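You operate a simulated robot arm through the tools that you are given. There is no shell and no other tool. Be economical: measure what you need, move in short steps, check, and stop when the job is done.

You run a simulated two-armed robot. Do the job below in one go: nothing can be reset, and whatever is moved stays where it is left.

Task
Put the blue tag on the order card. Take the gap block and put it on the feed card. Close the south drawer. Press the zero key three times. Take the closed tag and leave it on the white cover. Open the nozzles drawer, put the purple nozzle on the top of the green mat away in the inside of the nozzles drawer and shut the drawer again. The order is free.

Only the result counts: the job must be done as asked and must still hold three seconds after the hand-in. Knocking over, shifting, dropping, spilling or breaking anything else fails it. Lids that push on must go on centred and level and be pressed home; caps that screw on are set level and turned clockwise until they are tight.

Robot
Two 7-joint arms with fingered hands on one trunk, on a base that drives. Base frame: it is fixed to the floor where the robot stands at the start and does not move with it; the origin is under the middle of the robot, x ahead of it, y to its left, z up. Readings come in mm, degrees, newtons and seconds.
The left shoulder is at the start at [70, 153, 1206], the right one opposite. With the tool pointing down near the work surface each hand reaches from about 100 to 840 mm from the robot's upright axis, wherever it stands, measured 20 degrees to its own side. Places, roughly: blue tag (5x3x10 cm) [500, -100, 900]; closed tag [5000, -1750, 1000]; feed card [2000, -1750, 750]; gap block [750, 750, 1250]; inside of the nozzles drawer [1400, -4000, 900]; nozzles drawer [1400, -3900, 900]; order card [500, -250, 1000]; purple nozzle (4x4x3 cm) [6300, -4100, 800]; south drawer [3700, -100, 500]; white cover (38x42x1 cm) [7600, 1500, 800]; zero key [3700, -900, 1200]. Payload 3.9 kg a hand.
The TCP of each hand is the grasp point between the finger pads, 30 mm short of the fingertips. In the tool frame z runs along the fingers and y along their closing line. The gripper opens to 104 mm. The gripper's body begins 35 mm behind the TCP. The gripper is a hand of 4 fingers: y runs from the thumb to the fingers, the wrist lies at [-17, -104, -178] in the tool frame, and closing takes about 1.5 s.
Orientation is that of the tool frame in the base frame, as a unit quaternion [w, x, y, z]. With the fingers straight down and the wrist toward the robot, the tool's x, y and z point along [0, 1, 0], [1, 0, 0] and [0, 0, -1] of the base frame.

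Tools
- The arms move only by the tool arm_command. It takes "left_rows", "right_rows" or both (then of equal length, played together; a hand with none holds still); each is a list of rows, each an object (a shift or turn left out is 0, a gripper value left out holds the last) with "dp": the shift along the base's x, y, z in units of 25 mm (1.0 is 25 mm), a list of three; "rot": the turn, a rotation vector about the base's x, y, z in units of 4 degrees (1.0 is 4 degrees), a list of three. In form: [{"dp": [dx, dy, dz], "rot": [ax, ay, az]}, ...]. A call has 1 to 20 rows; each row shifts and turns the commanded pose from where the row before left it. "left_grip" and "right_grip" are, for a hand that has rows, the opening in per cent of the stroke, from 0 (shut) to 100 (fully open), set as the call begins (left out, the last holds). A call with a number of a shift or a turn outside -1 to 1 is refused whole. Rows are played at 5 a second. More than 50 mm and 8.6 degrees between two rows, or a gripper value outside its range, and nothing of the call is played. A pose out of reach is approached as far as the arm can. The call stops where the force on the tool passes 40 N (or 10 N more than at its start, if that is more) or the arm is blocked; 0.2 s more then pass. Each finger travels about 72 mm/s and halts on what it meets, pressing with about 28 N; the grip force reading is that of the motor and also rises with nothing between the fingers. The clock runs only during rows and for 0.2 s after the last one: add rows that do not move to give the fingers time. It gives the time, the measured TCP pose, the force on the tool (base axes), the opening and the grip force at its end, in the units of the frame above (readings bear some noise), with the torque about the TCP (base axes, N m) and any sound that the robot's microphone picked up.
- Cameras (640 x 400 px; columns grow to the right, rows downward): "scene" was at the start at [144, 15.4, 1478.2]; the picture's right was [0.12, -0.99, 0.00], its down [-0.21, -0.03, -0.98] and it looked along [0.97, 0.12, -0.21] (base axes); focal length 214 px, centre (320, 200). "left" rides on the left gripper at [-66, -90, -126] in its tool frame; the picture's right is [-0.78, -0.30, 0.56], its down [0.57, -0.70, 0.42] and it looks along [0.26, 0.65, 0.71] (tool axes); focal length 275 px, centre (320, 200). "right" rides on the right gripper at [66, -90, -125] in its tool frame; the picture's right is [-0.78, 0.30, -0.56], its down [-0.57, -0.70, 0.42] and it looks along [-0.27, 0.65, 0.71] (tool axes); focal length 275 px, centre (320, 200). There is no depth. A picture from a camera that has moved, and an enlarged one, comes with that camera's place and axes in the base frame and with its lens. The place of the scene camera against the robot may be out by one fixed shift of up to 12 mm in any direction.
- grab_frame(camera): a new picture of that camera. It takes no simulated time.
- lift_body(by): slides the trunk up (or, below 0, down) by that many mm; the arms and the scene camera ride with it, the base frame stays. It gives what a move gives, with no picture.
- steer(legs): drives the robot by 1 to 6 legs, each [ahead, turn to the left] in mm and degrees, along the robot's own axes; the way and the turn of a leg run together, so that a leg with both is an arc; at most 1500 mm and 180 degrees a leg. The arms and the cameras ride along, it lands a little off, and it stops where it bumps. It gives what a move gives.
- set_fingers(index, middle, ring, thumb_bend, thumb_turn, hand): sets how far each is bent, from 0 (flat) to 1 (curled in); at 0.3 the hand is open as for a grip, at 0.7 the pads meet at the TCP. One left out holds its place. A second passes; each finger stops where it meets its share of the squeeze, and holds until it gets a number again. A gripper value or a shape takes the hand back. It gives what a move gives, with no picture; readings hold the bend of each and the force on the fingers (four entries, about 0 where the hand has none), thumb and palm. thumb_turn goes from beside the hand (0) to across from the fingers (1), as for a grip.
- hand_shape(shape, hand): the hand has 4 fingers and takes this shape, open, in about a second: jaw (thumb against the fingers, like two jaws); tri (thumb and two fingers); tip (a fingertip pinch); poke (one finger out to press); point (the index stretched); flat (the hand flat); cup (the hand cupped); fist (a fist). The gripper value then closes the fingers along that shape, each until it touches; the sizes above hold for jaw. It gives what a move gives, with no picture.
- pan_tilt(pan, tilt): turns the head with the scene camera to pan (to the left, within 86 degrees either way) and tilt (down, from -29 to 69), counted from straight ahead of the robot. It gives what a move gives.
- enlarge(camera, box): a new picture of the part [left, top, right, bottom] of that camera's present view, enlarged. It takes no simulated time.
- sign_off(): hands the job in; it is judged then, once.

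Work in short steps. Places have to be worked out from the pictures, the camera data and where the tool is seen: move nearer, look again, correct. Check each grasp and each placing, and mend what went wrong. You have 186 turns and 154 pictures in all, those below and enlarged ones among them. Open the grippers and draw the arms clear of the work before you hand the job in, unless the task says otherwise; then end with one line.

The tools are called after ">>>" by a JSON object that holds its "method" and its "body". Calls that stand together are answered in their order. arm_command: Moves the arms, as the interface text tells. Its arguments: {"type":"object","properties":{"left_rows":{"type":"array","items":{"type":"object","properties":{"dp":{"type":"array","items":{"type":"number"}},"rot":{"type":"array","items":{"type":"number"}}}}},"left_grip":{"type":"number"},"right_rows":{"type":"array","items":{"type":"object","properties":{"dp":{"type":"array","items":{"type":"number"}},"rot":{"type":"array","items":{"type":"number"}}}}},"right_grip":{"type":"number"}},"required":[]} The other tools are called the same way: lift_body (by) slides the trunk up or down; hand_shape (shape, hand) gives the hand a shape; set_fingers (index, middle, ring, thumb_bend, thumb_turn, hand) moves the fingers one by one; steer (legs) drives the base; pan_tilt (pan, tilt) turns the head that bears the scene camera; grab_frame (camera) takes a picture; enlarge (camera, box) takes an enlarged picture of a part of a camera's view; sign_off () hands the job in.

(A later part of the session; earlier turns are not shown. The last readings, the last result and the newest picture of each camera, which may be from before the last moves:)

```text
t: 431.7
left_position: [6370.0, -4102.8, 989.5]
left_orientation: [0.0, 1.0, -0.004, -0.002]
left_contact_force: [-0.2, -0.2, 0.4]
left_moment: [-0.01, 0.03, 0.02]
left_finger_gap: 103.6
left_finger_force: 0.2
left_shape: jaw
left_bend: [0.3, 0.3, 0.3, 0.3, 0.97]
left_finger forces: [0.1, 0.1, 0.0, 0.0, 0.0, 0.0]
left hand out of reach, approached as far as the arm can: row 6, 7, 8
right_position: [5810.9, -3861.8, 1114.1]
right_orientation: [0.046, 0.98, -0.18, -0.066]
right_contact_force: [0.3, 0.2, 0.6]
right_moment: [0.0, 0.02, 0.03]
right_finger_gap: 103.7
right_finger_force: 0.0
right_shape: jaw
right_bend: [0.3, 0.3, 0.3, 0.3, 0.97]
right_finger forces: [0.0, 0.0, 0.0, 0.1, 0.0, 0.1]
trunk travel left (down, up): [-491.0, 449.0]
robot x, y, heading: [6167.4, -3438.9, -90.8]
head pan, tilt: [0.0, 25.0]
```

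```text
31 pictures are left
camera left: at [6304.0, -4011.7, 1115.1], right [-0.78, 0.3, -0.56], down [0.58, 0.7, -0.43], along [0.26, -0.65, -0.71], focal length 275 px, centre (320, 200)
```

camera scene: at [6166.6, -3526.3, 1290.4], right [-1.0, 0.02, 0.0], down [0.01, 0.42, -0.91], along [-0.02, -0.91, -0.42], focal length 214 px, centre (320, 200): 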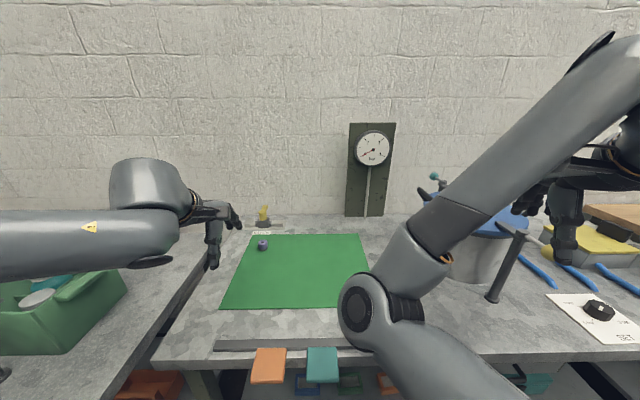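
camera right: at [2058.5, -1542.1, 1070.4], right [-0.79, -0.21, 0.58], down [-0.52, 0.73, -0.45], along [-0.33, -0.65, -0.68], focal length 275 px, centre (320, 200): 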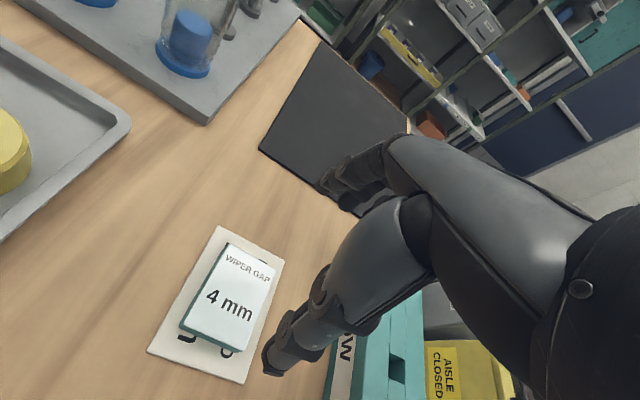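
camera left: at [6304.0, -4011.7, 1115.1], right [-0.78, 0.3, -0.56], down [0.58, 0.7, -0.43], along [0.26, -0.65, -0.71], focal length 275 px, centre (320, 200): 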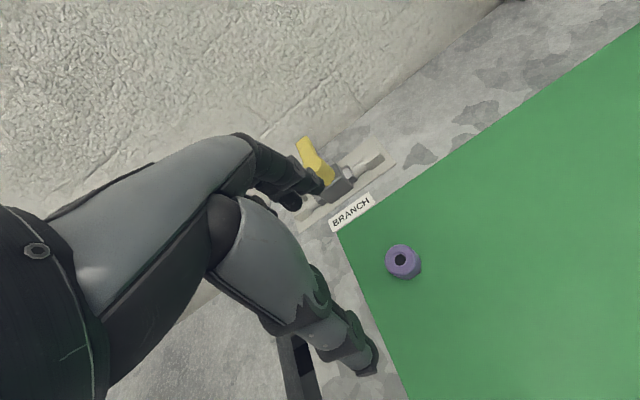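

I re-tilt the hand 8° for reach, lower to 900 and move onto the nozzle [6350,-4131].

>>> {"method": "arm_command", "body": {"left_rows": [{"dp": [-0.2, 0, -0.5], "rot": [-0.5, 0, 0]}, {"dp": [-0.2, 0, -0.8], "rot": [-0.5, 0, 0]}, {"dp": [-0.2, 0, -0.8], "rot": [-0.5, 0, 0]}, {"dp": [-0.2, 0, -0.8], "rot": [-0.5, 0, 0]}, {"dp": [0, -0.5, -0.6]}, {"dp": [0, -0.6, 0]}, {"dp": [0, 0, 0]}]}}

>>> {"method": "grab_frame", "body": {"camera": "left"}}

```text
t: 433.3
left_position: [6363.8, -4103.9, 913.1]
left_orientation: [0.071, 0.997, -0.004, -0.002]
left_contact_force: [1.0, -0.1, -0.2]
left_moment: [0.03, -0.03, -0.01]
left_finger_gap: 103.7
left_finger_force: 0.1
left_shape: jaw
left_bend: [0.3, 0.3, 0.3, 0.3, 0.97]
left_finger forces: [0.0, 0.0, 0.0, 0.0, 0.0, 0.0]
left hand out of reach, approached as far as the arm can: row 4, 5, 6
right_position: [5809.9, -3862.5, 1115.2]
right_orientation: [0.046, 0.98, -0.181, -0.066]
right_contact_force: [-0.5, 0.1, 0.3]
right_moment: [0.04, -0.03, -0.03]
right_finger_gap: 103.5
right_finger_force: 0.0
right_shape: jaw
right_bend: [0.3, 0.3, 0.3, 0.3, 0.97]
right_finger forces: [0.0, 0.0, 0.0, 0.0, 0.0, 0.1]
trunk travel left (down, up): [-491.0, 449.0]
robot x, y, heading: [6166.9, -3434.7, -91.3]
head pan, tilt: [0.0, 25.0]
```

```text
30 pictures are left
camera left: at [6299.3, -3997.3, 1024.4], right [-0.77, 0.22, -0.59], down [0.58, 0.63, -0.52], along [0.26, -0.74, -0.62], focal length 275 px, centre (320, 200)
```

left: 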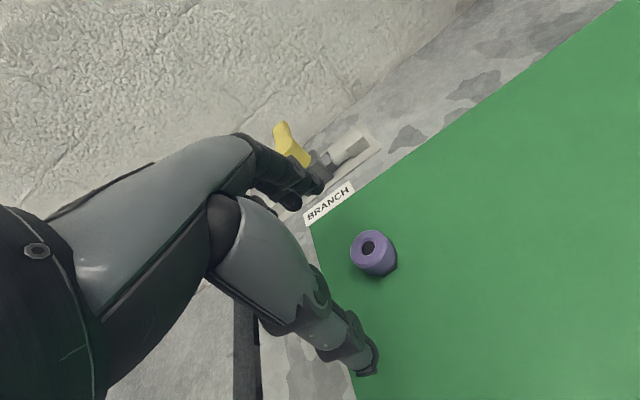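

The left arm is limited here; the right arm handled this reach at the cart. I retract the left hand and shift the robot 380 mm east so the right hand lines up.

>>> {"method": "arm_command", "body": {"left_rows": [{"dp": [0, 0.3, 0.9]}, {"dp": [0, 0.3, 0.9]}, {"dp": [0, 0.6, 0.9]}, {"dp": [0, 0.9, 0.9]}, {"dp": [0, 0.9, 0.9]}, {"dp": [0, 0.9, 0.9]}, {"dp": [0, 0.9, 0.9]}, {"dp": [0, 0.9, 0.9]}, {"dp": [0, 0.9, 0.9]}, {"dp": [0, 0, 0.5]}]}}

>>> {"method": "lift_body", "body": {"by": 110}}

>>> {"method": "steer", "body": {"legs": [[-150, 0], [0, 91], [395, 0], [0, -90], [130, 0]]}}

>>> {"method": "grab_frame", "body": {"camera": "scene"}}

```text
t: 435.5
left_position: [6363.3, -3939.8, 1127.9]
left_orientation: [0.068, 0.998, -0.003, -0.001]
left_contact_force: [-0.8, 0.5, 0.8]
left_moment: [-0.01, 0.0, 0.01]
left_finger_gap: 103.4
left_finger_force: 0.0
left_shape: jaw
left_bend: [0.3, 0.3, 0.3, 0.3, 0.97]
left_finger forces: [0.0, 0.0, 0.0, 0.0, 0.0, 0.0]
right_position: [5810.5, -3861.8, 1114.2]
right_orientation: [0.047, 0.98, -0.181, -0.066]
right_contact_force: [-0.1, 0.3, -0.1]
right_moment: [-0.03, 0.01, 0.0]
right_finger_gap: 103.8
right_finger_force: 0.1
right_shape: jaw
right_bend: [0.3, 0.3, 0.3, 0.3, 0.97]
right_finger forces: [0.0, 0.0, 0.1, 0.1, 0.0, 0.1]
trunk travel left (down, up): [-491.0, 449.0]
robot x, y, heading: [6163.7, -3438.3, -91.2]
head pan, tilt: [0.0, 25.0]
```

```text
t: 436.9
left_position: [6362.6, -3938.8, 1238.0]
left_orientation: [0.069, 0.998, -0.004, -0.001]
left_contact_force: [-0.7, 0.3, -0.2]
left_moment: [0.0, -0.03, 0.01]
left_finger_gap: 103.7
left_finger_force: 0.1
left_shape: jaw
left_bend: [0.3, 0.3, 0.3, 0.3, 0.97]
left_finger forces: [0.0, 0.1, 0.1, 0.0, 0.1, 0.0]
right_position: [5811.5, -3862.4, 1224.3]
right_orientation: [0.047, 0.98, -0.18, -0.066]
right_contact_force: [0.6, 0.5, 0.1]
right_moment: [-0.01, 0.0, 0.01]
right_finger_gap: 103.5
right_finger_force: 0.0
right_shape: jaw
right_bend: [0.3, 0.3, 0.3, 0.3, 0.97]
right_finger forces: [0.1, 0.0, 0.0, 0.0, 0.0, 0.1]
trunk travel left (down, up): [-601.0, 339.0]
robot x, y, heading: [6168.1, -3437.6, -91.3]
head pan, tilt: [0.0, 25.0]
```

```text
t: 449.0
left_position: [6747.3, -3924.0, 1238.6]
left_orientation: [0.069, 0.998, -0.007, -0.002]
left_contact_force: [-0.3, 0.1, -0.3]
left_moment: [-0.01, 0.06, 0.02]
left_finger_gap: 103.6
left_finger_force: 0.0
left_shape: jaw
left_bend: [0.3, 0.3, 0.3, 0.3, 0.97]
left_finger forces: [0.1, 0.0, 0.0, 0.0, 0.0, 0.1]
right_position: [6195.1, -3842.3, 1224.5]
right_orientation: [0.047, 0.98, -0.183, -0.065]
right_contact_force: [-0.2, 0.2, 0.2]
right_moment: [0.01, 0.0, -0.02]
right_finger_gap: 103.7
right_finger_force: 0.1
right_shape: jaw
right_bend: [0.3, 0.3, 0.3, 0.3, 0.97]
right_finger forces: [0.1, 0.1, 0.0, 0.0, 0.0, 0.0]
trunk travel left (down, up): [-601.0, 339.0]
robot x, y, heading: [6553.2, -3420.5, -91.1]
head pan, tilt: [0.0, 25.0]
```

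```text
29 pictures are left
camera scene: at [6551.8, -3560.3, 1400.5], right [-1.0, 0.02, 0.0], down [0.01, 0.42, -0.91], along [-0.02, -0.91, -0.42], focal length 214 px, centre (320, 200)
```

scene: 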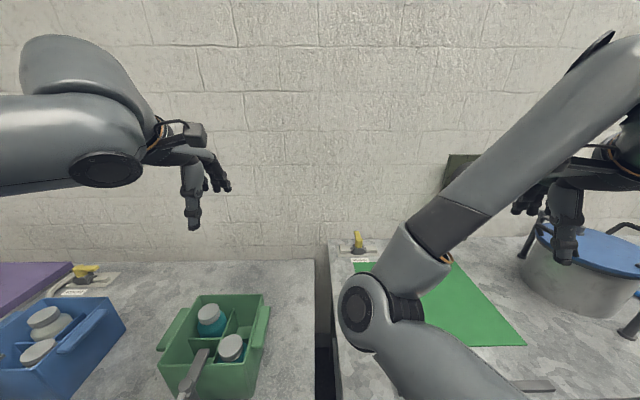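

I bring the right hand forward and inward over the nozzle while straightening it, staying high.

>>> {"method": "arm_command", "body": {"right_rows": [{"dp": [0.52, -0.9, 0], "rot": [0.11, -0.155, 0.44]}, {"dp": [0.52, -0.9, 0], "rot": [0.11, -0.155, 0.44]}, {"dp": [0.52, -0.9, 0], "rot": [0.11, -0.155, 0.44]}, {"dp": [0.52, -0.9, 0], "rot": [0.11, -0.155, 0.44]}, {"dp": [0.52, -0.9, 0], "rot": [0.11, -0.155, 0.44]}, {"dp": [0.52, -0.9, 0], "rot": [0.11, -0.155, 0.44]}, {"dp": [0.52, -0.9, 0], "rot": [0.11, -0.155, 0.44]}, {"dp": [0.52, -0.9, 0], "rot": [0.11, -0.155, 0.44]}, {"dp": [0.52, -0.9, 0], "rot": [0.11, -0.155, 0.44]}, {"dp": [0.52, -0.9, 0], "rot": [0.11, -0.155, 0.44]}, {"dp": [0.52, -0.9, -0.5], "rot": [0.11, -0.155, 0.44]}, {"dp": [0.52, -0.9, -0.8], "rot": [0.11, -0.155, 0.44]}, {"dp": [0, 0, -0.9]}, {"dp": [0, 0, -0.9]}, {"dp": [0, 0, -0.9]}, {"dp": [0, 0, -0.9]}, {"dp": [0, 0, 0]}]}}

>>> {"method": "grab_frame", "body": {"camera": "right"}}

```text
t: 452.6
left_position: [6748.0, -3924.8, 1238.5]
left_orientation: [0.069, 0.998, -0.007, -0.001]
left_contact_force: [0.5, 0.0, -0.2]
left_moment: [0.0, 0.0, 0.0]
left_finger_gap: 103.8
left_finger_force: 0.0
left_shape: jaw
left_bend: [0.3, 0.3, 0.3, 0.3, 0.97]
left_finger forces: [0.0, 0.0, 0.1, 0.2, 0.0, 0.0]
right_position: [6350.7, -4113.2, 1103.4]
right_orientation: [0.001, 1.0, 0.0, -0.001]
right_contact_force: [-0.6, 0.7, 0.4]
right_moment: [0.02, -0.01, -0.01]
right_finger_gap: 103.9
right_finger_force: 0.0
right_shape: jaw
right_bend: [0.3, 0.3, 0.3, 0.3, 0.97]
right_finger forces: [0.0, 0.0, 0.0, 0.0, 0.0, 0.1]
trunk travel left (down, up): [-601.0, 339.0]
robot x, y, heading: [6555.5, -3422.7, -91.6]
head pan, tilt: [0.0, 25.0]
```

```text
28 pictures are left
camera right: at [6418.8, -4023.0, 1228.1], right [-0.77, -0.29, 0.56], down [-0.57, 0.7, -0.42], along [-0.27, -0.65, -0.71], focal length 275 px, centre (320, 200)
```

right: 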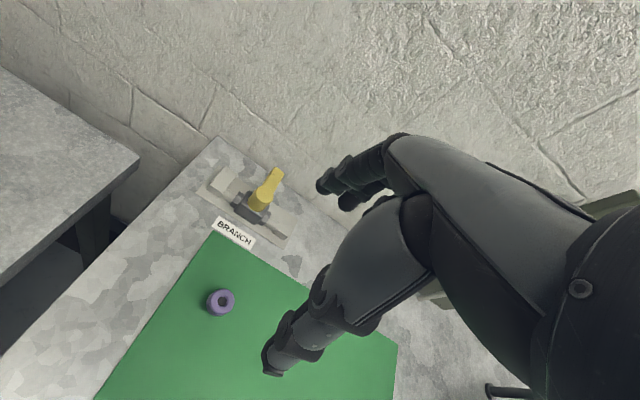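

Great reach. Nozzle at ≈[6346,-4131]; I align and descend to 900.

>>> {"method": "arm_command", "body": {"right_rows": [{"dp": [-0.15, -0.7, -0.5]}, {"dp": [0, 0, -0.9]}, {"dp": [0, 0, -0.9]}, {"dp": [0, 0, -0.9]}, {"dp": [0, 0, -0.9]}, {"dp": [0, 0, -0.9]}, {"dp": [0, 0, -0.9]}, {"dp": [0, 0, -0.9]}, {"dp": [0, 0, -0.9]}, {"dp": [0, 0, -0.4]}, {"dp": [0, 0, 0]}]}}

>>> {"method": "grab_frame", "body": {"camera": "right"}}

```text
t: 455.0
left_position: [6747.6, -3924.3, 1237.4]
left_orientation: [0.069, 0.998, -0.007, -0.001]
left_contact_force: [0.1, -0.5, -0.4]
left_moment: [0.04, -0.01, 0.01]
left_finger_gap: 103.8
left_finger_force: 0.0
left_shape: jaw
left_bend: [0.3, 0.3, 0.3, 0.3, 0.97]
left_finger forces: [0.0, 0.0, 0.0, 0.0, 0.0, 0.0]
right_position: [6346.5, -4130.7, 899.7]
right_orientation: [0.001, 1.0, 0.0, 0.0]
right_contact_force: [0.0, 0.5, 0.2]
right_moment: [0.02, -0.01, -0.03]
right_finger_gap: 103.7
right_finger_force: 0.1
right_shape: jaw
right_bend: [0.3, 0.3, 0.3, 0.3, 0.97]
right_finger forces: [0.0, 0.0, 0.0, 0.2, 0.0, 0.0]
trunk travel left (down, up): [-601.0, 339.0]
robot x, y, heading: [6554.8, -3424.2, -91.3]
head pan, tilt: [0.0, 25.0]
```

```text
27 pictures are left
camera right: at [6414.2, -4041.4, 1024.8], right [-0.77, -0.29, 0.56], down [-0.57, 0.7, -0.42], along [-0.27, -0.65, -0.71], focal length 275 px, centre (320, 200)
```

right: 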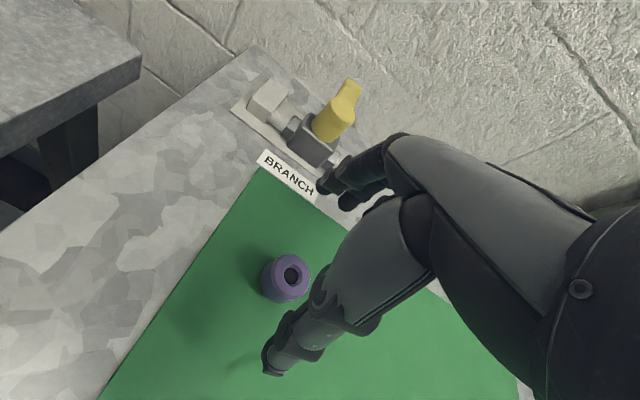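

Centred. I lower 48 mm and close.

>>> {"method": "arm_command", "body": {"right_rows": [{"dp": [-0.1, 0, -0.8]}, {"dp": [0, 0, -0.7]}, {"dp": [0, 0, -0.4]}, {"dp": [0, 0, 0]}]}}

>>> {"method": "grab_frame", "body": {"camera": "right"}}

```text
t: 456.0
left_position: [6745.3, -3925.7, 1239.3]
left_orientation: [0.069, 0.998, -0.007, -0.002]
left_contact_force: [0.0, -0.9, 0.4]
left_moment: [-0.02, -0.01, -0.02]
left_finger_gap: 103.9
left_finger_force: 0.0
left_shape: jaw
left_bend: [0.3, 0.3, 0.3, 0.3, 0.97]
left_finger forces: [0.0, 0.0, 0.0, 0.0, 0.0, 0.0]
right_position: [6344.6, -4131.2, 853.7]
right_orientation: [0.003, 1.0, -0.001, -0.002]
right_contact_force: [-0.6, 1.0, 4.1]
right_moment: [-0.28, 0.06, -0.03]
right_finger_gap: 103.5
right_finger_force: 0.0
right_shape: jaw
right_bend: [0.3, 0.3, 0.3, 0.3, 0.97]
right_finger forces: [0.1, 4.7, 0.0, 0.1, 0.1, 0.0]
trunk travel left (down, up): [-601.0, 339.0]
robot x, y, heading: [6553.7, -3424.0, -91.3]
head pan, tilt: [0.0, 25.0]
```

```text
26 pictures are left
camera right: at [6411.0, -4039.8, 979.0], right [-0.77, -0.29, 0.56], down [-0.57, 0.7, -0.43], along [-0.27, -0.65, -0.71], focal length 275 px, centre (320, 200)
```

right: 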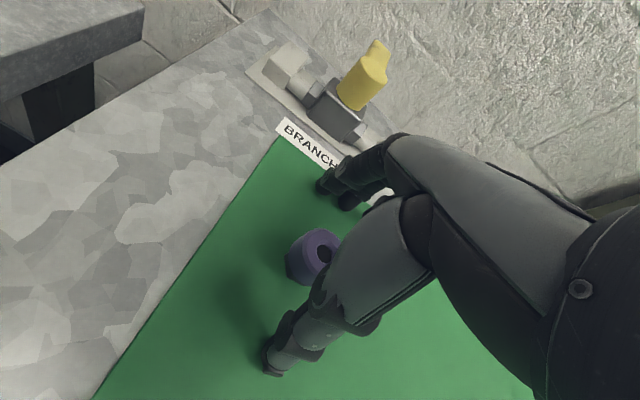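

A fingertip touches the mat lightly; I rise 6 mm and close.

>>> {"method": "arm_command", "body": {"right_rows": [{"dp": [0, 0, 0.25]}, {"dp": [0, 0, 0]}]}}

>>> {"method": "arm_command", "body": {"right_rows": [{"dp": [0, 0, 0]}, {"dp": [0, 0, 0]}, {"dp": [0, 0, 0]}, {"dp": [0, 0, 0]}, {"dp": [0, 0, 0]}, {"dp": [0, 0, 0]}, {"dp": [0, 0, 0]}, {"dp": [0, 0, 0]}], "right_grip": 0}}

>>> {"method": "grab_frame", "body": {"camera": "right"}}

```text
t: 456.6
left_position: [6745.5, -3925.8, 1239.5]
left_orientation: [0.07, 0.998, -0.007, -0.001]
left_contact_force: [0.3, -0.4, -0.1]
left_moment: [0.0, 0.01, 0.05]
left_finger_gap: 103.7
left_finger_force: 0.1
left_shape: jaw
left_bend: [0.3, 0.3, 0.3, 0.3, 0.97]
left_finger forces: [0.0, 0.0, 0.0, 0.1, 0.1, 0.0]
right_position: [6344.7, -4130.6, 857.7]
right_orientation: [0.0, 1.0, -0.001, -0.001]
right_contact_force: [0.2, -0.6, 0.5]
right_moment: [-0.01, 0.0, 0.01]
right_finger_gap: 103.9
right_finger_force: 0.0
right_shape: jaw
right_bend: [0.3, 0.3, 0.3, 0.3, 0.97]
right_finger forces: [0.0, 0.0, 0.0, 0.1, 0.0, 0.1]
trunk travel left (down, up): [-601.0, 339.0]
robot x, y, heading: [6555.9, -3424.2, -91.6]
head pan, tilt: [0.0, 25.0]
```

```text
t: 458.4
left_position: [6746.3, -3926.2, 1238.5]
left_orientation: [0.069, 0.998, -0.007, -0.001]
left_contact_force: [-0.3, -0.5, -0.4]
left_moment: [-0.03, 0.0, -0.01]
left_finger_gap: 103.9
left_finger_force: 0.1
left_shape: jaw
left_bend: [0.3, 0.3, 0.3, 0.3, 0.97]
left_finger forces: [0.0, 0.0, 0.1, 0.1, 0.0, 0.1]
right_position: [6344.5, -4131.0, 858.9]
right_orientation: [0.001, 1.0, 0.001, -0.001]
right_contact_force: [-1.2, 1.3, 0.0]
right_moment: [-0.01, 0.02, -0.01]
right_finger_gap: 22.8
right_finger_force: 28.2
right_shape: jaw
right_bend: [0.73, 0.6, 0.64, 0.75, 1.0]
right_finger forces: [15.4, 8.2, 0.1, 0.0, 23.8, 0.1]
trunk travel left (down, up): [-601.0, 339.0]
robot x, y, heading: [6557.7, -3426.1, -91.4]
head pan, tilt: [0.0, 25.0]
```

```text
25 pictures are left
camera right: at [6411.5, -4040.6, 983.5], right [-0.77, -0.29, 0.56], down [-0.57, 0.7, -0.42], along [-0.27, -0.65, -0.71], focal length 275 px, centre (320, 200)
```

right: 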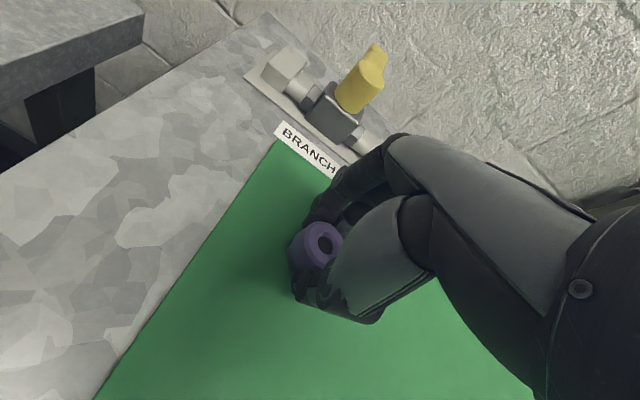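

Gripped. I lift and check.

>>> {"method": "arm_command", "body": {"right_rows": [{"dp": [0, 0, 0.4]}, {"dp": [0, 0, 0.8]}, {"dp": [0, 0, 0.8]}, {"dp": [0, 0, 0.8]}, {"dp": [0, 0, 0.8]}, {"dp": [0, 0, 0.8]}, {"dp": [0, 0, 0.8]}, {"dp": [0, 0, 0.8]}, {"dp": [0, 0, 0.8]}, {"dp": [0, 0, 0.8]}, {"dp": [0, 0, 0]}]}}

>>> {"method": "enlarge", "body": {"camera": "right", "box": [200, 150, 440, 380]}}

```text
t: 460.8
left_position: [6745.5, -3926.0, 1238.2]
left_orientation: [0.069, 0.998, -0.007, -0.002]
left_contact_force: [-0.6, 0.0, 0.6]
left_moment: [0.0, -0.01, -0.03]
left_finger_gap: 103.8
left_finger_force: 0.1
left_shape: jaw
left_bend: [0.3, 0.3, 0.3, 0.3, 0.97]
left_finger forces: [0.0, 0.0, 0.0, 0.0, 0.1, 0.1]
right_position: [6346.0, -4133.0, 1048.9]
right_orientation: [0.001, 1.0, 0.001, -0.001]
right_contact_force: [0.3, 0.6, -0.3]
right_moment: [0.0, 0.0, -0.01]
right_finger_gap: 22.8
right_finger_force: 28.2
right_shape: jaw
right_bend: [0.73, 0.6, 0.64, 0.75, 1.0]
right_finger forces: [15.6, 8.4, 0.0, 0.0, 23.9, 0.1]
trunk travel left (down, up): [-601.0, 339.0]
robot x, y, heading: [6555.1, -3424.5, -91.3]
head pan, tilt: [0.0, 25.0]
```

```text
1.74 times, centred on (320, 265) of right
camera zoom: at [6412.3, -4041.9, 1174.7], right [-0.77, -0.29, 0.56], down [-0.57, 0.7, -0.42], along [-0.27, -0.65, -0.71], focal length 479 px, centre (320, 87)
```

zoom: 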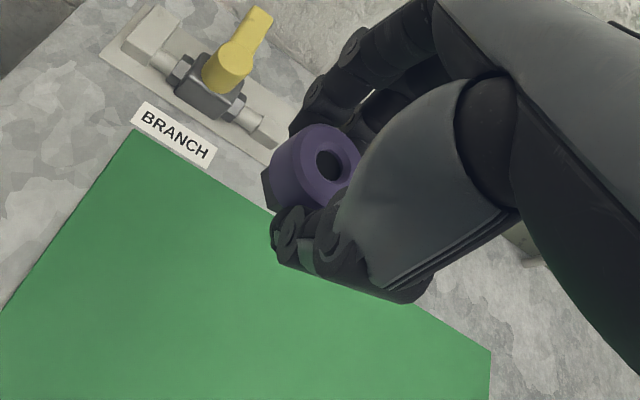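

Nozzle held. I back off, turn west and drive along the south aisle toward the store shelf.

>>> {"method": "steer", "body": {"legs": [[-400, 0], [0, -88.7], [1450, 0], [1450, 0], [1300, 0]]}}

>>> {"method": "steer", "body": {"legs": [[900, 0], [0, 90]]}}

>>> {"method": "pan_tilt", "body": {"pan": 0, "tilt": 25}}

>>> {"method": "grab_frame", "body": {"camera": "scene"}}

```text
t: 486.7
left_position: [1895.9, -3480.9, 1238.2]
left_orientation: [0.05, 0.735, -0.675, -0.047]
left_contact_force: [0.5, 0.0, 0.0]
left_moment: [-0.03, 0.02, -0.02]
left_finger_gap: 103.8
left_finger_force: 0.1
left_shape: jaw
left_bend: [0.3, 0.3, 0.3, 0.3, 0.97]
left_finger forces: [0.0, 0.0, 0.1, 0.1, 0.1, 0.0]
right_position: [1650.3, -3102.7, 1049.4]
right_orientation: [0.0, 0.742, -0.671, 0.0]
right_contact_force: [0.3, 1.0, -1.4]
right_moment: [0.01, -0.05, 0.02]
right_finger_gap: 22.6
right_finger_force: 28.2
right_shape: jaw
right_bend: [0.73, 0.6, 0.64, 0.75, 1.0]
right_finger forces: [15.5, 8.2, 0.1, 0.0, 23.6, 0.1]
trunk travel left (down, up): [-601.0, 339.0]
robot x, y, heading: [2381.8, -3236.4, -175.7]
head pan, tilt: [0.0, 25.0]
```

```text
t: 493.2
left_position: [1184.2, -3751.0, 1241.3]
left_orientation: [0.065, 0.88, -0.469, -0.036]
left_contact_force: [-1.2, 15.5, -0.1]
left_moment: [0.0, -0.03, -0.44]
left_finger_gap: 103.9
left_finger_force: 0.0
left_shape: jaw
left_bend: [0.3, 0.3, 0.4, 0.3, 0.97]
left_finger forces: [0.0, 0.0, 15.8, 0.1, 0.1, 0.0]
right_position: [782.6, -3560.3, 1051.8]
right_orientation: [0.001, 0.892, -0.451, -0.002]
right_contact_force: [0.6, -0.4, 0.0]
right_moment: [0.0, 0.04, 0.01]
right_finger_gap: 22.6
right_finger_force: 27.5
right_shape: jaw
right_bend: [0.73, 0.6, 0.64, 0.75, 1.0]
right_finger forces: [15.5, 8.2, 0.1, 0.0, 23.5, 0.0]
trunk travel left (down, up): [-601.0, 339.0]
robot x, y, heading: [1476.8, -3310.7, -145.3]
head pan, tilt: [0.0, 25.0]
stopped in leg 2: the force on the tool passed its limit at 48 N (the readings are from after the stop); the commanded pose is now the measured one
```

```text
t: 493.8
left_position: [1183.8, -3751.7, 1239.5]
left_orientation: [0.065, 0.882, -0.466, -0.036]
left_contact_force: [-0.7, 17.6, -1.8]
left_moment: [0.08, 0.0, -0.4]
left_finger_gap: 103.9
left_finger_force: 0.0
left_shape: jaw
left_bend: [0.3, 0.3, 0.4, 0.3, 0.97]
left_finger forces: [0.0, 0.1, 16.9, 0.0, 0.0, 0.0]
right_position: [783.3, -3558.7, 1049.7]
right_orientation: [0.002, 0.892, -0.451, -0.001]
right_contact_force: [-0.2, 0.1, -0.2]
right_moment: [0.01, 0.01, 0.0]
right_finger_gap: 22.4
right_finger_force: 28.3
right_shape: jaw
right_bend: [0.73, 0.6, 0.64, 0.75, 1.0]
right_finger forces: [15.5, 8.1, 0.0, 0.0, 23.5, 0.0]
trunk travel left (down, up): [-601.0, 339.0]
robot x, y, heading: [1481.0, -3310.6, -145.5]
head pan, tilt: [0.0, 25.0]
```

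```text
23 pictures are left
camera scene: at [1360.6, -3383.1, 1400.6], right [-0.57, 0.82, 0.0], down [0.35, 0.24, -0.91], along [-0.75, -0.52, -0.42], focal length 214 px, centre (320, 200)
```

scene: 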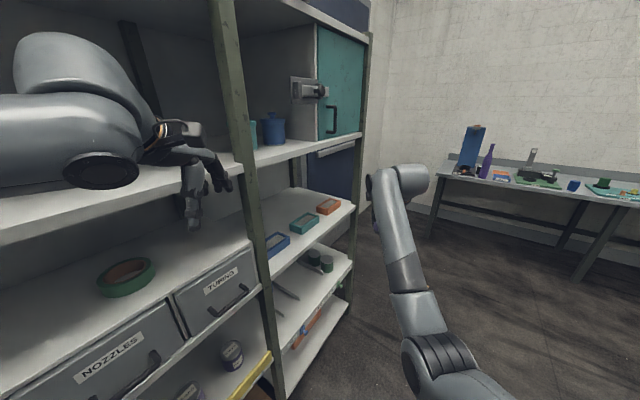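

The route drifted and the left hand touched the shelf edge. I back away along the present heading, then turn to face the shelf.

>>> {"method": "steer", "body": {"legs": [[-650, 0], [0, 55]]}}

>>> {"method": "grab_frame", "body": {"camera": "scene"}}

```text
t: 499.8
left_position: [2201.1, -3439.2, 1240.6]
left_orientation: [0.072, 0.997, -0.006, -0.003]
left_contact_force: [-0.5, -0.8, 0.6]
left_moment: [0.02, -0.02, 0.0]
left_finger_gap: 103.7
left_finger_force: 0.0
left_shape: jaw
left_bend: [0.3, 0.3, 0.3, 0.3, 0.97]
left_finger forces: [0.0, 0.1, 0.1, 0.0, 0.0, 0.0]
right_position: [1811.3, -3657.2, 1049.5]
right_orientation: [0.0, 1.0, 0.011, -0.002]
right_contact_force: [0.2, 0.4, -0.3]
right_moment: [0.04, 0.0, 0.0]
right_finger_gap: 22.6
right_finger_force: 28.2
right_shape: jaw
right_bend: [0.73, 0.6, 0.64, 0.75, 1.0]
right_finger forces: [15.3, 8.1, 0.0, 0.0, 23.1, 0.0]
trunk travel left (down, up): [-601.0, 339.0]
robot x, y, heading: [2001.5, -2943.8, -90.9]
head pan, tilt: [0.0, 25.0]
```

```text
22 pictures are left
camera scene: at [2004.4, -3083.0, 1400.3], right [-1.0, 0.01, 0.0], down [0.0, 0.42, -0.91], along [-0.01, -0.91, -0.42], focal length 214 px, centre (320, 200)
```

scene: 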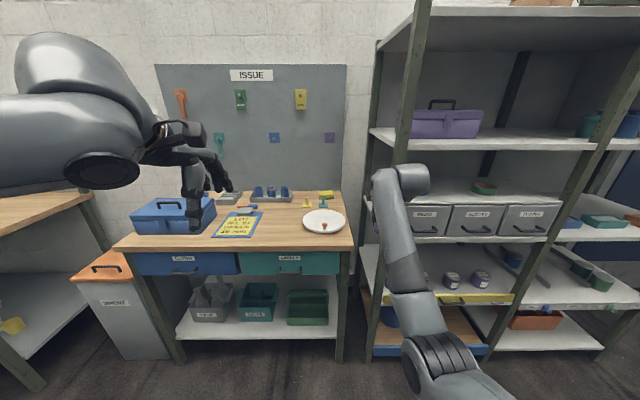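

I zoom on the three drawers.

>>> {"method": "enlarge", "body": {"camera": "scene", "box": [400, 165, 580, 265]}}

```text
3.56 times, centred on (490, 215) of scene
camera zoom: at [2004.4, -3083.0, 1400.3], right [-1.0, 0.01, 0.0], down [0.0, 0.42, -0.91], along [-0.01, -0.91, -0.42], focal length 763 px, centre (-284, 147)
```

zoom: 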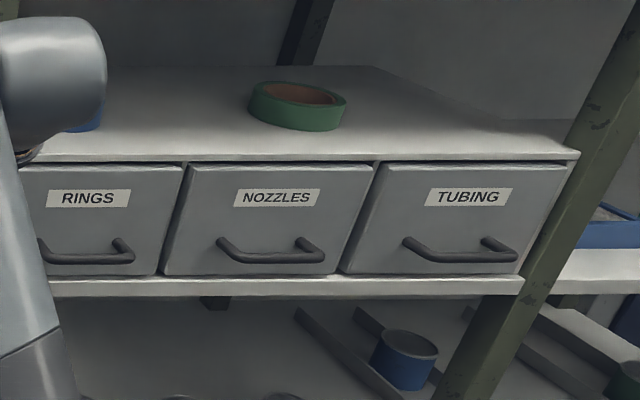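

The NOZZLES drawer's bar handle is near [1372,-3800,931]. I retract the right hand (with nozzle) and tilt the left hand 45° forward, extending it.

>>> {"method": "arm_command", "body": {"left_rows": [{"dp": [0, -0.35, -0.7], "rot": [-0.8, 0, 0]}, {"dp": [0, -0.35, -0.7], "rot": [-0.8, 0, 0]}, {"dp": [0, -0.35, -0.7], "rot": [-0.8, 0, 0]}, {"dp": [0, -0.35, -0.7], "rot": [-0.8, 0, 0]}, {"dp": [0, -0.35, -0.7], "rot": [-0.8, 0, 0]}, {"dp": [0, -0.35, -0.7], "rot": [-0.8, 0, 0]}, {"dp": [0, -0.35, -0.7], "rot": [-0.8, 0, 0]}, {"dp": [0, -0.35, -0.7], "rot": [-0.8, 0, 0]}, {"dp": [0, -0.35, -0.7], "rot": [-0.8, 0, 0]}, {"dp": [0, -0.35, -0.7], "rot": [-0.8, 0, 0]}, {"dp": [0, -0.35, -0.7], "rot": [-0.8, 0, 0]}, {"dp": [0, -0.35, -0.7], "rot": [-0.6, 0, 0]}], "right_rows": [{"dp": [0, 0.8, 0.25]}, {"dp": [0, 0.8, 0.25]}, {"dp": [0, 0.8, 0.25]}, {"dp": [0, 0.8, 0.25]}, {"dp": [0, 0.8, 0.25]}, {"dp": [0, 0.8, 0.25]}, {"dp": [0, 0.8, 0.25]}, {"dp": [0, 0.8, 0.25]}, {"dp": [0, 0.8, 0.25]}, {"dp": [0, 0.8, 0.25]}, {"dp": [0, 0, 0]}, {"dp": [0, 0, 0]}]}}

>>> {"method": "steer", "body": {"legs": [[0, -89], [830, 0], [0, 89.5]]}}

>>> {"method": "grab_frame", "body": {"camera": "left"}}

```text
t: 502.6
left_position: [2201.7, -3545.7, 1029.3]
left_orientation: [0.391, 0.92, -0.006, -0.001]
left_contact_force: [-0.3, -0.4, -0.2]
left_moment: [-0.01, 0.0, 0.0]
left_finger_gap: 103.6
left_finger_force: 0.0
left_shape: jaw
left_bend: [0.3, 0.3, 0.3, 0.3, 0.97]
left_finger forces: [0.1, 0.0, 0.1, 0.0, 0.1, 0.0]
right_position: [1770.9, -3499.8, 1108.3]
right_orientation: [0.012, 0.999, -0.03, -0.032]
right_contact_force: [-0.2, 0.1, -0.1]
right_moment: [0.0, 0.01, -0.05]
right_finger_gap: 22.6
right_finger_force: 28.1
right_shape: jaw
right_bend: [0.73, 0.6, 0.64, 0.75, 1.0]
right_finger forces: [15.3, 8.2, 0.0, 0.0, 23.1, 0.0]
right hand out of reach, approached as far as the arm can: row 9, 10
trunk travel left (down, up): [-601.0, 339.0]
robot x, y, heading: [2002.6, -2943.6, -90.1]
head pan, tilt: [0.0, 25.0]
stopped in row 12 (right hand): the arm was blocked; the commanded pose is now the measured one
```

```text
t: 514.5
left_position: [1342.4, -3552.1, 1029.0]
left_orientation: [0.39, 0.92, -0.026, -0.009]
left_contact_force: [-0.2, -0.3, 0.1]
left_moment: [0.01, 0.03, 0.0]
left_finger_gap: 103.6
left_finger_force: 0.1
left_shape: jaw
left_bend: [0.3, 0.3, 0.3, 0.3, 0.97]
left_finger forces: [0.0, 0.0, 0.0, 0.0, 0.1, 0.1]
right_position: [909.9, -3487.1, 1108.7]
right_orientation: [0.011, 0.998, -0.051, -0.033]
right_contact_force: [-0.1, -0.1, -0.8]
right_moment: [0.0, 0.01, 0.02]
right_finger_gap: 22.4
right_finger_force: 27.7
right_shape: jaw
right_bend: [0.73, 0.6, 0.64, 0.76, 1.0]
right_finger forces: [14.9, 8.1, 0.0, 0.0, 22.6, 0.0]
trunk travel left (down, up): [-601.0, 339.0]
robot x, y, heading: [1173.4, -2943.2, -93.0]
head pan, tilt: [0.0, 25.0]
```

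```text
20 pictures are left
camera left: at [1284.8, -3394.9, 1050.8], right [-0.78, -0.15, -0.6], down [0.58, 0.15, -0.8], along [0.21, -0.98, -0.03], focal length 275 px, centre (320, 200)
```

left: 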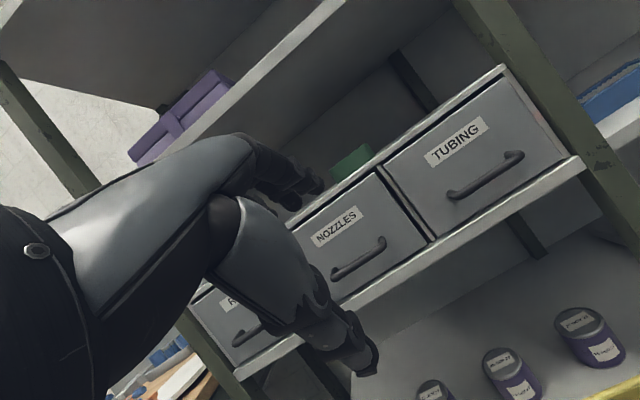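

The bar handle is at [1378,-3793,934], face ≈ y -3816. I'll pinch the bar vertically: tilt the left hand to ~75° (nearly horizontal), half-close, and line up 110 mm short.

>>> {"method": "set_fingers", "body": {"hand": "left", "index": 0.5, "middle": 0.5, "ring": 0.5, "thumb_bend": 0.5, "thumb_turn": 1}}

>>> {"method": "arm_command", "body": {"left_rows": [{"dp": [0.144, -0.46, -0.36], "rot": [-0.73, 0, 0.05]}, {"dp": [0.144, -0.46, -0.36], "rot": [-0.73, 0, 0.05]}, {"dp": [0.144, -0.46, -0.36], "rot": [-0.73, 0, 0.05]}, {"dp": [0.144, -0.46, -0.36], "rot": [-0.73, 0, 0.05]}, {"dp": [0.144, -0.46, -0.36], "rot": [-0.73, 0, 0.05]}, {"dp": [0.144, -0.46, -0.36], "rot": [-0.73, 0, 0.05]}, {"dp": [0.144, -0.46, -0.36], "rot": [-0.73, 0, 0.05]}, {"dp": [0.144, -0.46, -0.36], "rot": [-0.73, 0, 0.05]}, {"dp": [0.144, -0.46, -0.36], "rot": [-0.73, 0, 0.05]}, {"dp": [0.144, -0.46, -0.36], "rot": [-0.73, 0, 0.05]}, {"dp": [0, 0, 0]}]}}

>>> {"method": "grab_frame", "body": {"camera": "left"}}

```text
t: 515.5
left_position: [1340.9, -3551.9, 1029.1]
left_orientation: [0.391, 0.92, -0.027, -0.009]
left_contact_force: [0.8, 0.1, 0.8]
left_moment: [0.05, -0.02, 0.03]
left_finger_gap: 54.1
left_finger_force: 0.0
left_shape: fingers
left_bend: [0.5, 0.5, 0.5, 0.5, 1.0]
left_finger forces: [0.0, 0.0, 0.0, 0.1, 0.0, 0.1]
right_position: [911.7, -3487.9, 1108.3]
right_orientation: [0.012, 0.998, -0.052, -0.033]
right_contact_force: [-0.4, -0.5, -0.6]
right_moment: [0.0, -0.02, 0.02]
right_finger_gap: 22.6
right_finger_force: 28.3
right_shape: jaw
right_bend: [0.73, 0.6, 0.64, 0.76, 1.0]
right_finger forces: [14.9, 8.1, 0.0, 0.1, 22.6, 0.0]
trunk travel left (down, up): [-601.0, 339.0]
robot x, y, heading: [1171.2, -2943.3, -92.7]
head pan, tilt: [0.0, 25.0]
```

```text
t: 518.0
left_position: [1439.7, -3587.0, 1059.5]
left_orientation: [0.609, 0.793, -0.013, 0.004]
left_contact_force: [-0.3, 0.5, -0.2]
left_moment: [0.0, -0.04, 0.0]
left_finger_gap: 54.0
left_finger_force: 0.0
left_shape: fingers
left_bend: [0.5, 0.5, 0.5, 0.5, 1.0]
left_finger forces: [0.0, 0.0, 0.0, 0.0, 0.0, 0.2]
left hand out of reach, approached as far as the arm can: row 3, 4, 5, 6, 7, 8, 9, 10
right_position: [911.2, -3486.7, 1108.7]
right_orientation: [0.012, 0.998, -0.051, -0.032]
right_contact_force: [0.3, -0.8, -0.3]
right_moment: [-0.01, -0.02, -0.02]
right_finger_gap: 22.5
right_finger_force: 28.0
right_shape: jaw
right_bend: [0.73, 0.6, 0.64, 0.76, 1.0]
right_finger forces: [14.9, 8.1, 0.0, 0.1, 22.6, 0.0]
trunk travel left (down, up): [-601.0, 339.0]
robot x, y, heading: [1171.0, -2937.9, -93.1]
head pan, tilt: [0.0, 25.0]
```

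```text
19 pictures are left
camera left: at [1377.9, -3440.4, 1002.4], right [-0.77, -0.45, -0.45], down [0.59, -0.24, -0.77], along [0.24, -0.86, 0.45], focal length 275 px, centre (320, 200)
```

left: 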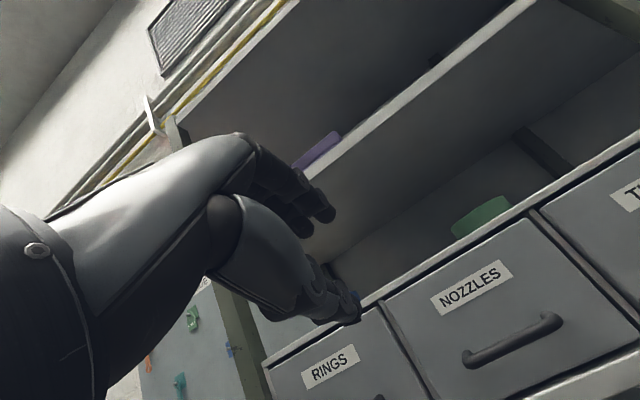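

The tilt is reached but the position is limited by arm reach; I lower the trunk 118 mm, turn 3.3° right and drive 110 mm in.

>>> {"method": "lift_body", "body": {"by": -118}}

>>> {"method": "steer", "body": {"legs": [[0, -3.3], [110, 0]]}}

>>> {"method": "grab_frame", "body": {"camera": "left"}}

```text
t: 519.4
left_position: [1439.4, -3586.8, 940.0]
left_orientation: [0.61, 0.793, -0.013, 0.004]
left_contact_force: [-0.6, 0.5, 0.7]
left_moment: [-0.01, 0.01, 0.0]
left_finger_gap: 54.2
left_finger_force: 0.1
left_shape: fingers
left_bend: [0.5, 0.5, 0.5, 0.5, 1.0]
left_finger forces: [0.0, 0.0, 0.1, 0.1, 0.0, 0.0]
right_position: [912.1, -3487.0, 991.5]
right_orientation: [0.013, 0.998, -0.051, -0.032]
right_contact_force: [0.6, 0.7, 0.4]
right_moment: [-0.01, 0.0, 0.02]
right_finger_gap: 22.3
right_finger_force: 27.6
right_shape: jaw
right_bend: [0.73, 0.6, 0.64, 0.76, 1.0]
right_finger forces: [14.9, 8.1, 0.0, 0.0, 22.6, 0.0]
trunk travel left (down, up): [-483.0, 457.0]
robot x, y, heading: [1170.2, -2942.1, -93.2]
head pan, tilt: [0.0, 25.0]
```

```text
t: 521.0
left_position: [1390.1, -3710.6, 938.8]
left_orientation: [0.609, 0.793, -0.036, -0.013]
left_contact_force: [0.0, -0.5, -0.5]
left_moment: [-0.01, 0.02, -0.02]
left_finger_gap: 54.3
left_finger_force: 0.1
left_shape: fingers
left_bend: [0.5, 0.5, 0.5, 0.5, 1.0]
left_finger forces: [0.0, 0.0, 0.0, 0.0, 0.1, 0.0]
right_position: [866.8, -3581.1, 988.9]
right_orientation: [0.011, 0.996, -0.081, -0.033]
right_contact_force: [-0.2, -0.3, -0.8]
right_moment: [0.03, -0.01, 0.0]
right_finger_gap: 22.3
right_finger_force: 28.2
right_shape: jaw
right_bend: [0.73, 0.6, 0.64, 0.76, 1.0]
right_finger forces: [14.9, 8.1, 0.1, 0.0, 22.6, 0.0]
trunk travel left (down, up): [-483.0, 457.0]
robot x, y, heading: [1157.5, -3052.5, -96.3]
head pan, tilt: [0.0, 25.0]
```

```text
18 pictures are left
camera left: at [1336.2, -3561.3, 884.1], right [-0.8, -0.4, -0.45], down [0.57, -0.27, -0.77], along [0.19, -0.87, 0.45], focal length 275 px, centre (320, 200)
```

left: 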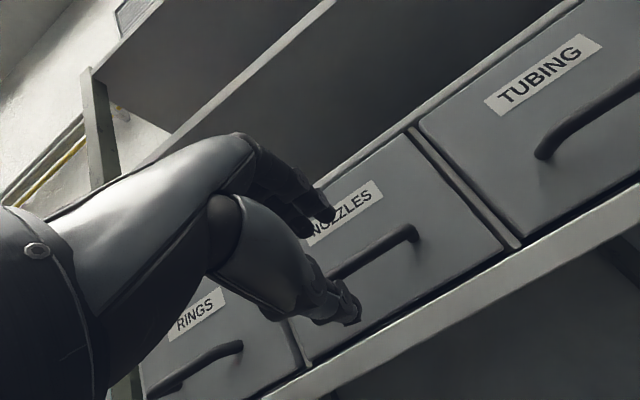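

The bar lies right between fingers and thumb. I drive 65 mm in and close.

>>> {"method": "steer", "body": {"legs": [[62, 0]]}}

>>> {"method": "set_fingers", "body": {"hand": "left", "index": 0.85, "middle": 0.85, "ring": 0.85, "thumb_bend": 0.85}}

>>> {"method": "grab_frame", "body": {"camera": "left"}}

```text
t: 522.0
left_position: [1382.4, -3774.9, 939.2]
left_orientation: [0.608, 0.793, -0.036, -0.013]
left_contact_force: [-0.6, 2.6, 2.2]
left_moment: [-0.09, 0.02, -0.01]
left_finger_gap: 53.9
left_finger_force: 1.6
left_shape: fingers
left_bend: [0.5, 0.5, 0.5, 0.5, 1.0]
left_finger forces: [0.1, 2.8, 0.1, 0.0, 0.0, 0.0]
right_position: [861.3, -3645.7, 989.8]
right_orientation: [0.01, 0.996, -0.082, -0.033]
right_contact_force: [0.3, 0.3, -0.9]
right_moment: [0.03, 0.04, -0.02]
right_finger_gap: 22.4
right_finger_force: 28.1
right_shape: jaw
right_bend: [0.73, 0.6, 0.64, 0.76, 1.0]
right_finger forces: [14.9, 8.1, 0.1, 0.0, 22.6, 0.1]
trunk travel left (down, up): [-483.0, 457.0]
robot x, y, heading: [1150.0, -3115.8, -96.3]
head pan, tilt: [0.0, 25.0]
```

```text
t: 523.0
left_position: [1382.3, -3776.2, 937.8]
left_orientation: [0.606, 0.794, -0.036, -0.014]
left_contact_force: [-1.6, 1.9, -14.9]
left_moment: [0.24, 0.04, -0.37]
left_finger_gap: 0.0
left_finger_force: 30.8
left_shape: fingers
left_bend: [0.78, 0.8, 0.79, 0.74, 1.0]
left_finger forces: [0.0, 10.3, 10.8, 0.0, 40.2, 0.0]
right_position: [861.5, -3645.2, 989.4]
right_orientation: [0.011, 0.996, -0.081, -0.032]
right_contact_force: [0.6, 0.0, -0.6]
right_moment: [-0.01, -0.02, -0.01]
right_finger_gap: 22.2
right_finger_force: 27.7
right_shape: jaw
right_bend: [0.73, 0.6, 0.64, 0.76, 1.0]
right_finger forces: [14.9, 8.2, 0.1, 0.1, 22.6, 0.0]
trunk travel left (down, up): [-483.0, 457.0]
robot x, y, heading: [1147.4, -3115.3, -96.5]
head pan, tilt: [0.0, 25.0]
```

```text
17 pictures are left
camera left: at [1329.1, -3625.4, 882.4], right [-0.8, -0.4, -0.45], down [0.57, -0.27, -0.78], along [0.19, -0.88, 0.44], focal length 275 px, centre (320, 200)
```

left: 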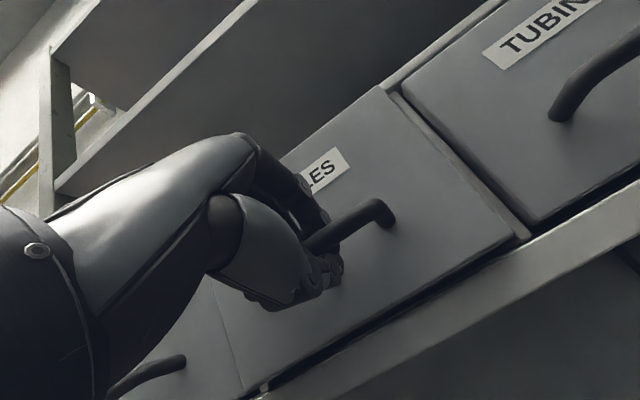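

The bar is gripped. I pull the drawer by reversing 200 mm.

>>> {"method": "steer", "body": {"legs": [[-200, 0]]}}

>>> {"method": "grab_frame", "body": {"camera": "scene"}}

```text
t: 524.4
left_position: [1385.6, -3639.4, 937.4]
left_orientation: [0.604, 0.796, -0.047, -0.022]
left_contact_force: [-17.3, 0.2, -20.7]
left_moment: [0.15, 0.19, -0.35]
left_finger_gap: 0.1
left_finger_force: 33.6
left_shape: fingers
left_bend: [0.79, 0.8, 0.79, 0.75, 1.0]
left_finger forces: [0.0, 10.1, 15.0, 0.1, 41.2, 0.0]
right_position: [869.3, -3513.3, 993.7]
right_orientation: [0.013, 0.996, -0.087, -0.035]
right_contact_force: [0.1, 1.6, -0.3]
right_moment: [-0.04, 0.02, -0.02]
right_finger_gap: 22.3
right_finger_force: 27.6
right_shape: jaw
right_bend: [0.73, 0.6, 0.64, 0.76, 1.0]
right_finger forces: [15.0, 8.2, 0.0, 0.0, 22.7, 0.1]
trunk travel left (down, up): [-483.0, 457.0]
robot x, y, heading: [1159.6, -2985.7, -97.4]
head pan, tilt: [0.0, 25.0]
stopped in leg 1: the force on the tool passed its limit at 43 N (the readings are from after the stop); the commanded pose is now the measured one
```

```text
16 pictures are left
camera scene: at [1149.5, -3119.6, 1282.5], right [-0.99, 0.13, 0.0], down [0.05, 0.42, -0.91], along [-0.11, -0.9, -0.42], focal length 214 px, centre (320, 200)
```

scene: 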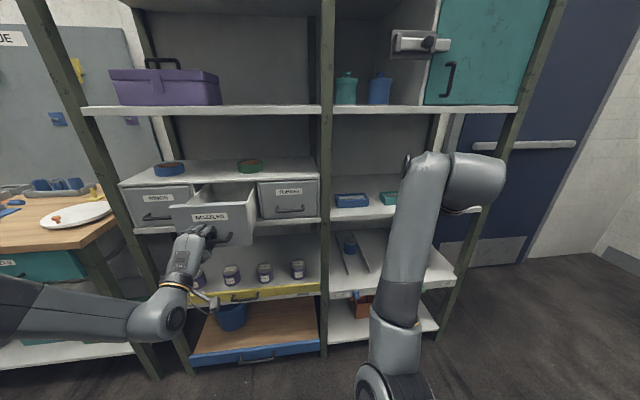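

The drawer is open 137 mm; a side force stopped it. I relieve it with a small turn and pull 70 mm more.

>>> {"method": "steer", "body": {"legs": [[0, -1.8], [-75, 0]]}}

```text
t: 525.8
left_position: [1376.5, -3579.4, 938.8]
left_orientation: [0.605, 0.794, -0.059, -0.031]
left_contact_force: [-17.8, -0.7, -27.0]
left_moment: [0.1, 0.45, -0.44]
left_finger_gap: 0.0
left_finger_force: 33.6
left_shape: fingers
left_bend: [0.79, 0.8, 0.79, 0.75, 1.0]
left_finger forces: [0.0, 11.3, 12.5, 0.0, 43.4, 0.0]
right_position: [864.3, -3434.4, 991.3]
right_orientation: [0.01, 0.994, -0.1, -0.036]
right_contact_force: [-0.1, -0.2, 0.3]
right_moment: [-0.06, 0.03, -0.01]
right_finger_gap: 22.4
right_finger_force: 28.2
right_shape: jaw
right_bend: [0.73, 0.6, 0.64, 0.76, 1.0]
right_finger forces: [15.0, 8.1, 0.0, 0.1, 22.7, 0.0]
trunk travel left (down, up): [-483.0, 457.0]
robot x, y, heading: [1179.9, -2910.7, -99.0]
head pan, tilt: [0.0, 25.0]
```

Open 197 mm. I release the bar and back off.

>>> {"method": "set_fingers", "body": {"hand": "left", "index": 0.5, "middle": 0.5, "ring": 0.5, "thumb_bend": 0.45}}

>>> {"method": "steer", "body": {"legs": [[-150, 0]]}}

>>> {"method": "grab_frame", "body": {"camera": "scene"}}

```text
t: 526.8
left_position: [1376.3, -3577.2, 940.0]
left_orientation: [0.605, 0.794, -0.058, -0.031]
left_contact_force: [0.5, 0.3, 0.4]
left_moment: [0.01, 0.01, 0.01]
left_finger_gap: 59.3
left_finger_force: 0.0
left_shape: fingers
left_bend: [0.5, 0.5, 0.5, 0.45, 0.99]
left_finger forces: [0.0, 0.0, 0.1, 0.0, 0.0, 0.0]
right_position: [865.4, -3432.6, 992.1]
right_orientation: [0.011, 0.994, -0.102, -0.036]
right_contact_force: [0.4, 0.9, -0.3]
right_moment: [0.0, -0.03, 0.0]
right_finger_gap: 22.2
right_finger_force: 27.8
right_shape: jaw
right_bend: [0.73, 0.6, 0.64, 0.76, 1.0]
right_finger forces: [15.0, 8.1, 0.0, 0.1, 22.7, 0.0]
trunk travel left (down, up): [-483.0, 457.0]
robot x, y, heading: [1174.7, -2912.9, -98.8]
head pan, tilt: [0.0, 25.0]
```

```text
t: 528.1
left_position: [1400.0, -3431.4, 941.4]
left_orientation: [0.606, 0.793, -0.057, -0.03]
left_contact_force: [-0.2, 0.2, -0.2]
left_moment: [0.01, -0.04, 0.0]
left_finger_gap: 59.3
left_finger_force: 0.1
left_shape: fingers
left_bend: [0.5, 0.5, 0.5, 0.45, 0.99]
left_finger forces: [0.0, 0.1, 0.0, 0.0, 0.0, 0.1]
right_position: [888.2, -3285.4, 991.7]
right_orientation: [0.013, 0.994, -0.101, -0.036]
right_contact_force: [0.0, -0.2, -0.1]
right_moment: [0.01, -0.01, -0.02]
right_finger_gap: 22.3
right_finger_force: 28.3
right_shape: jaw
right_bend: [0.73, 0.6, 0.64, 0.76, 1.0]
right_finger forces: [15.0, 8.2, 0.0, 0.0, 22.7, 0.0]
trunk travel left (down, up): [-483.0, 457.0]
robot x, y, heading: [1198.2, -2767.8, -99.2]
head pan, tilt: [0.0, 25.0]
```

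```text
15 pictures are left
camera scene: at [1179.1, -2902.2, 1282.4], right [-0.99, 0.16, 0.0], down [0.07, 0.42, -0.91], along [-0.14, -0.9, -0.42], focal length 214 px, centre (320, 200)
```

scene: 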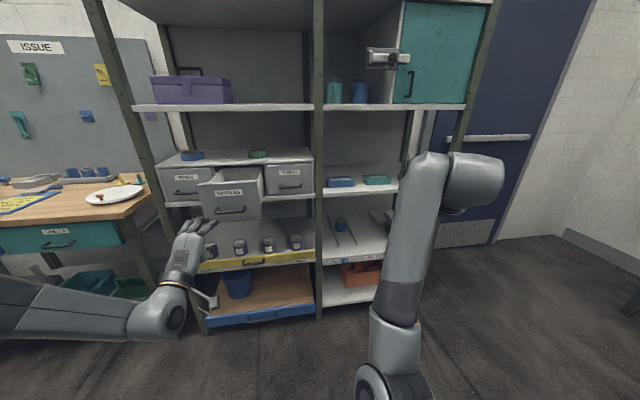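

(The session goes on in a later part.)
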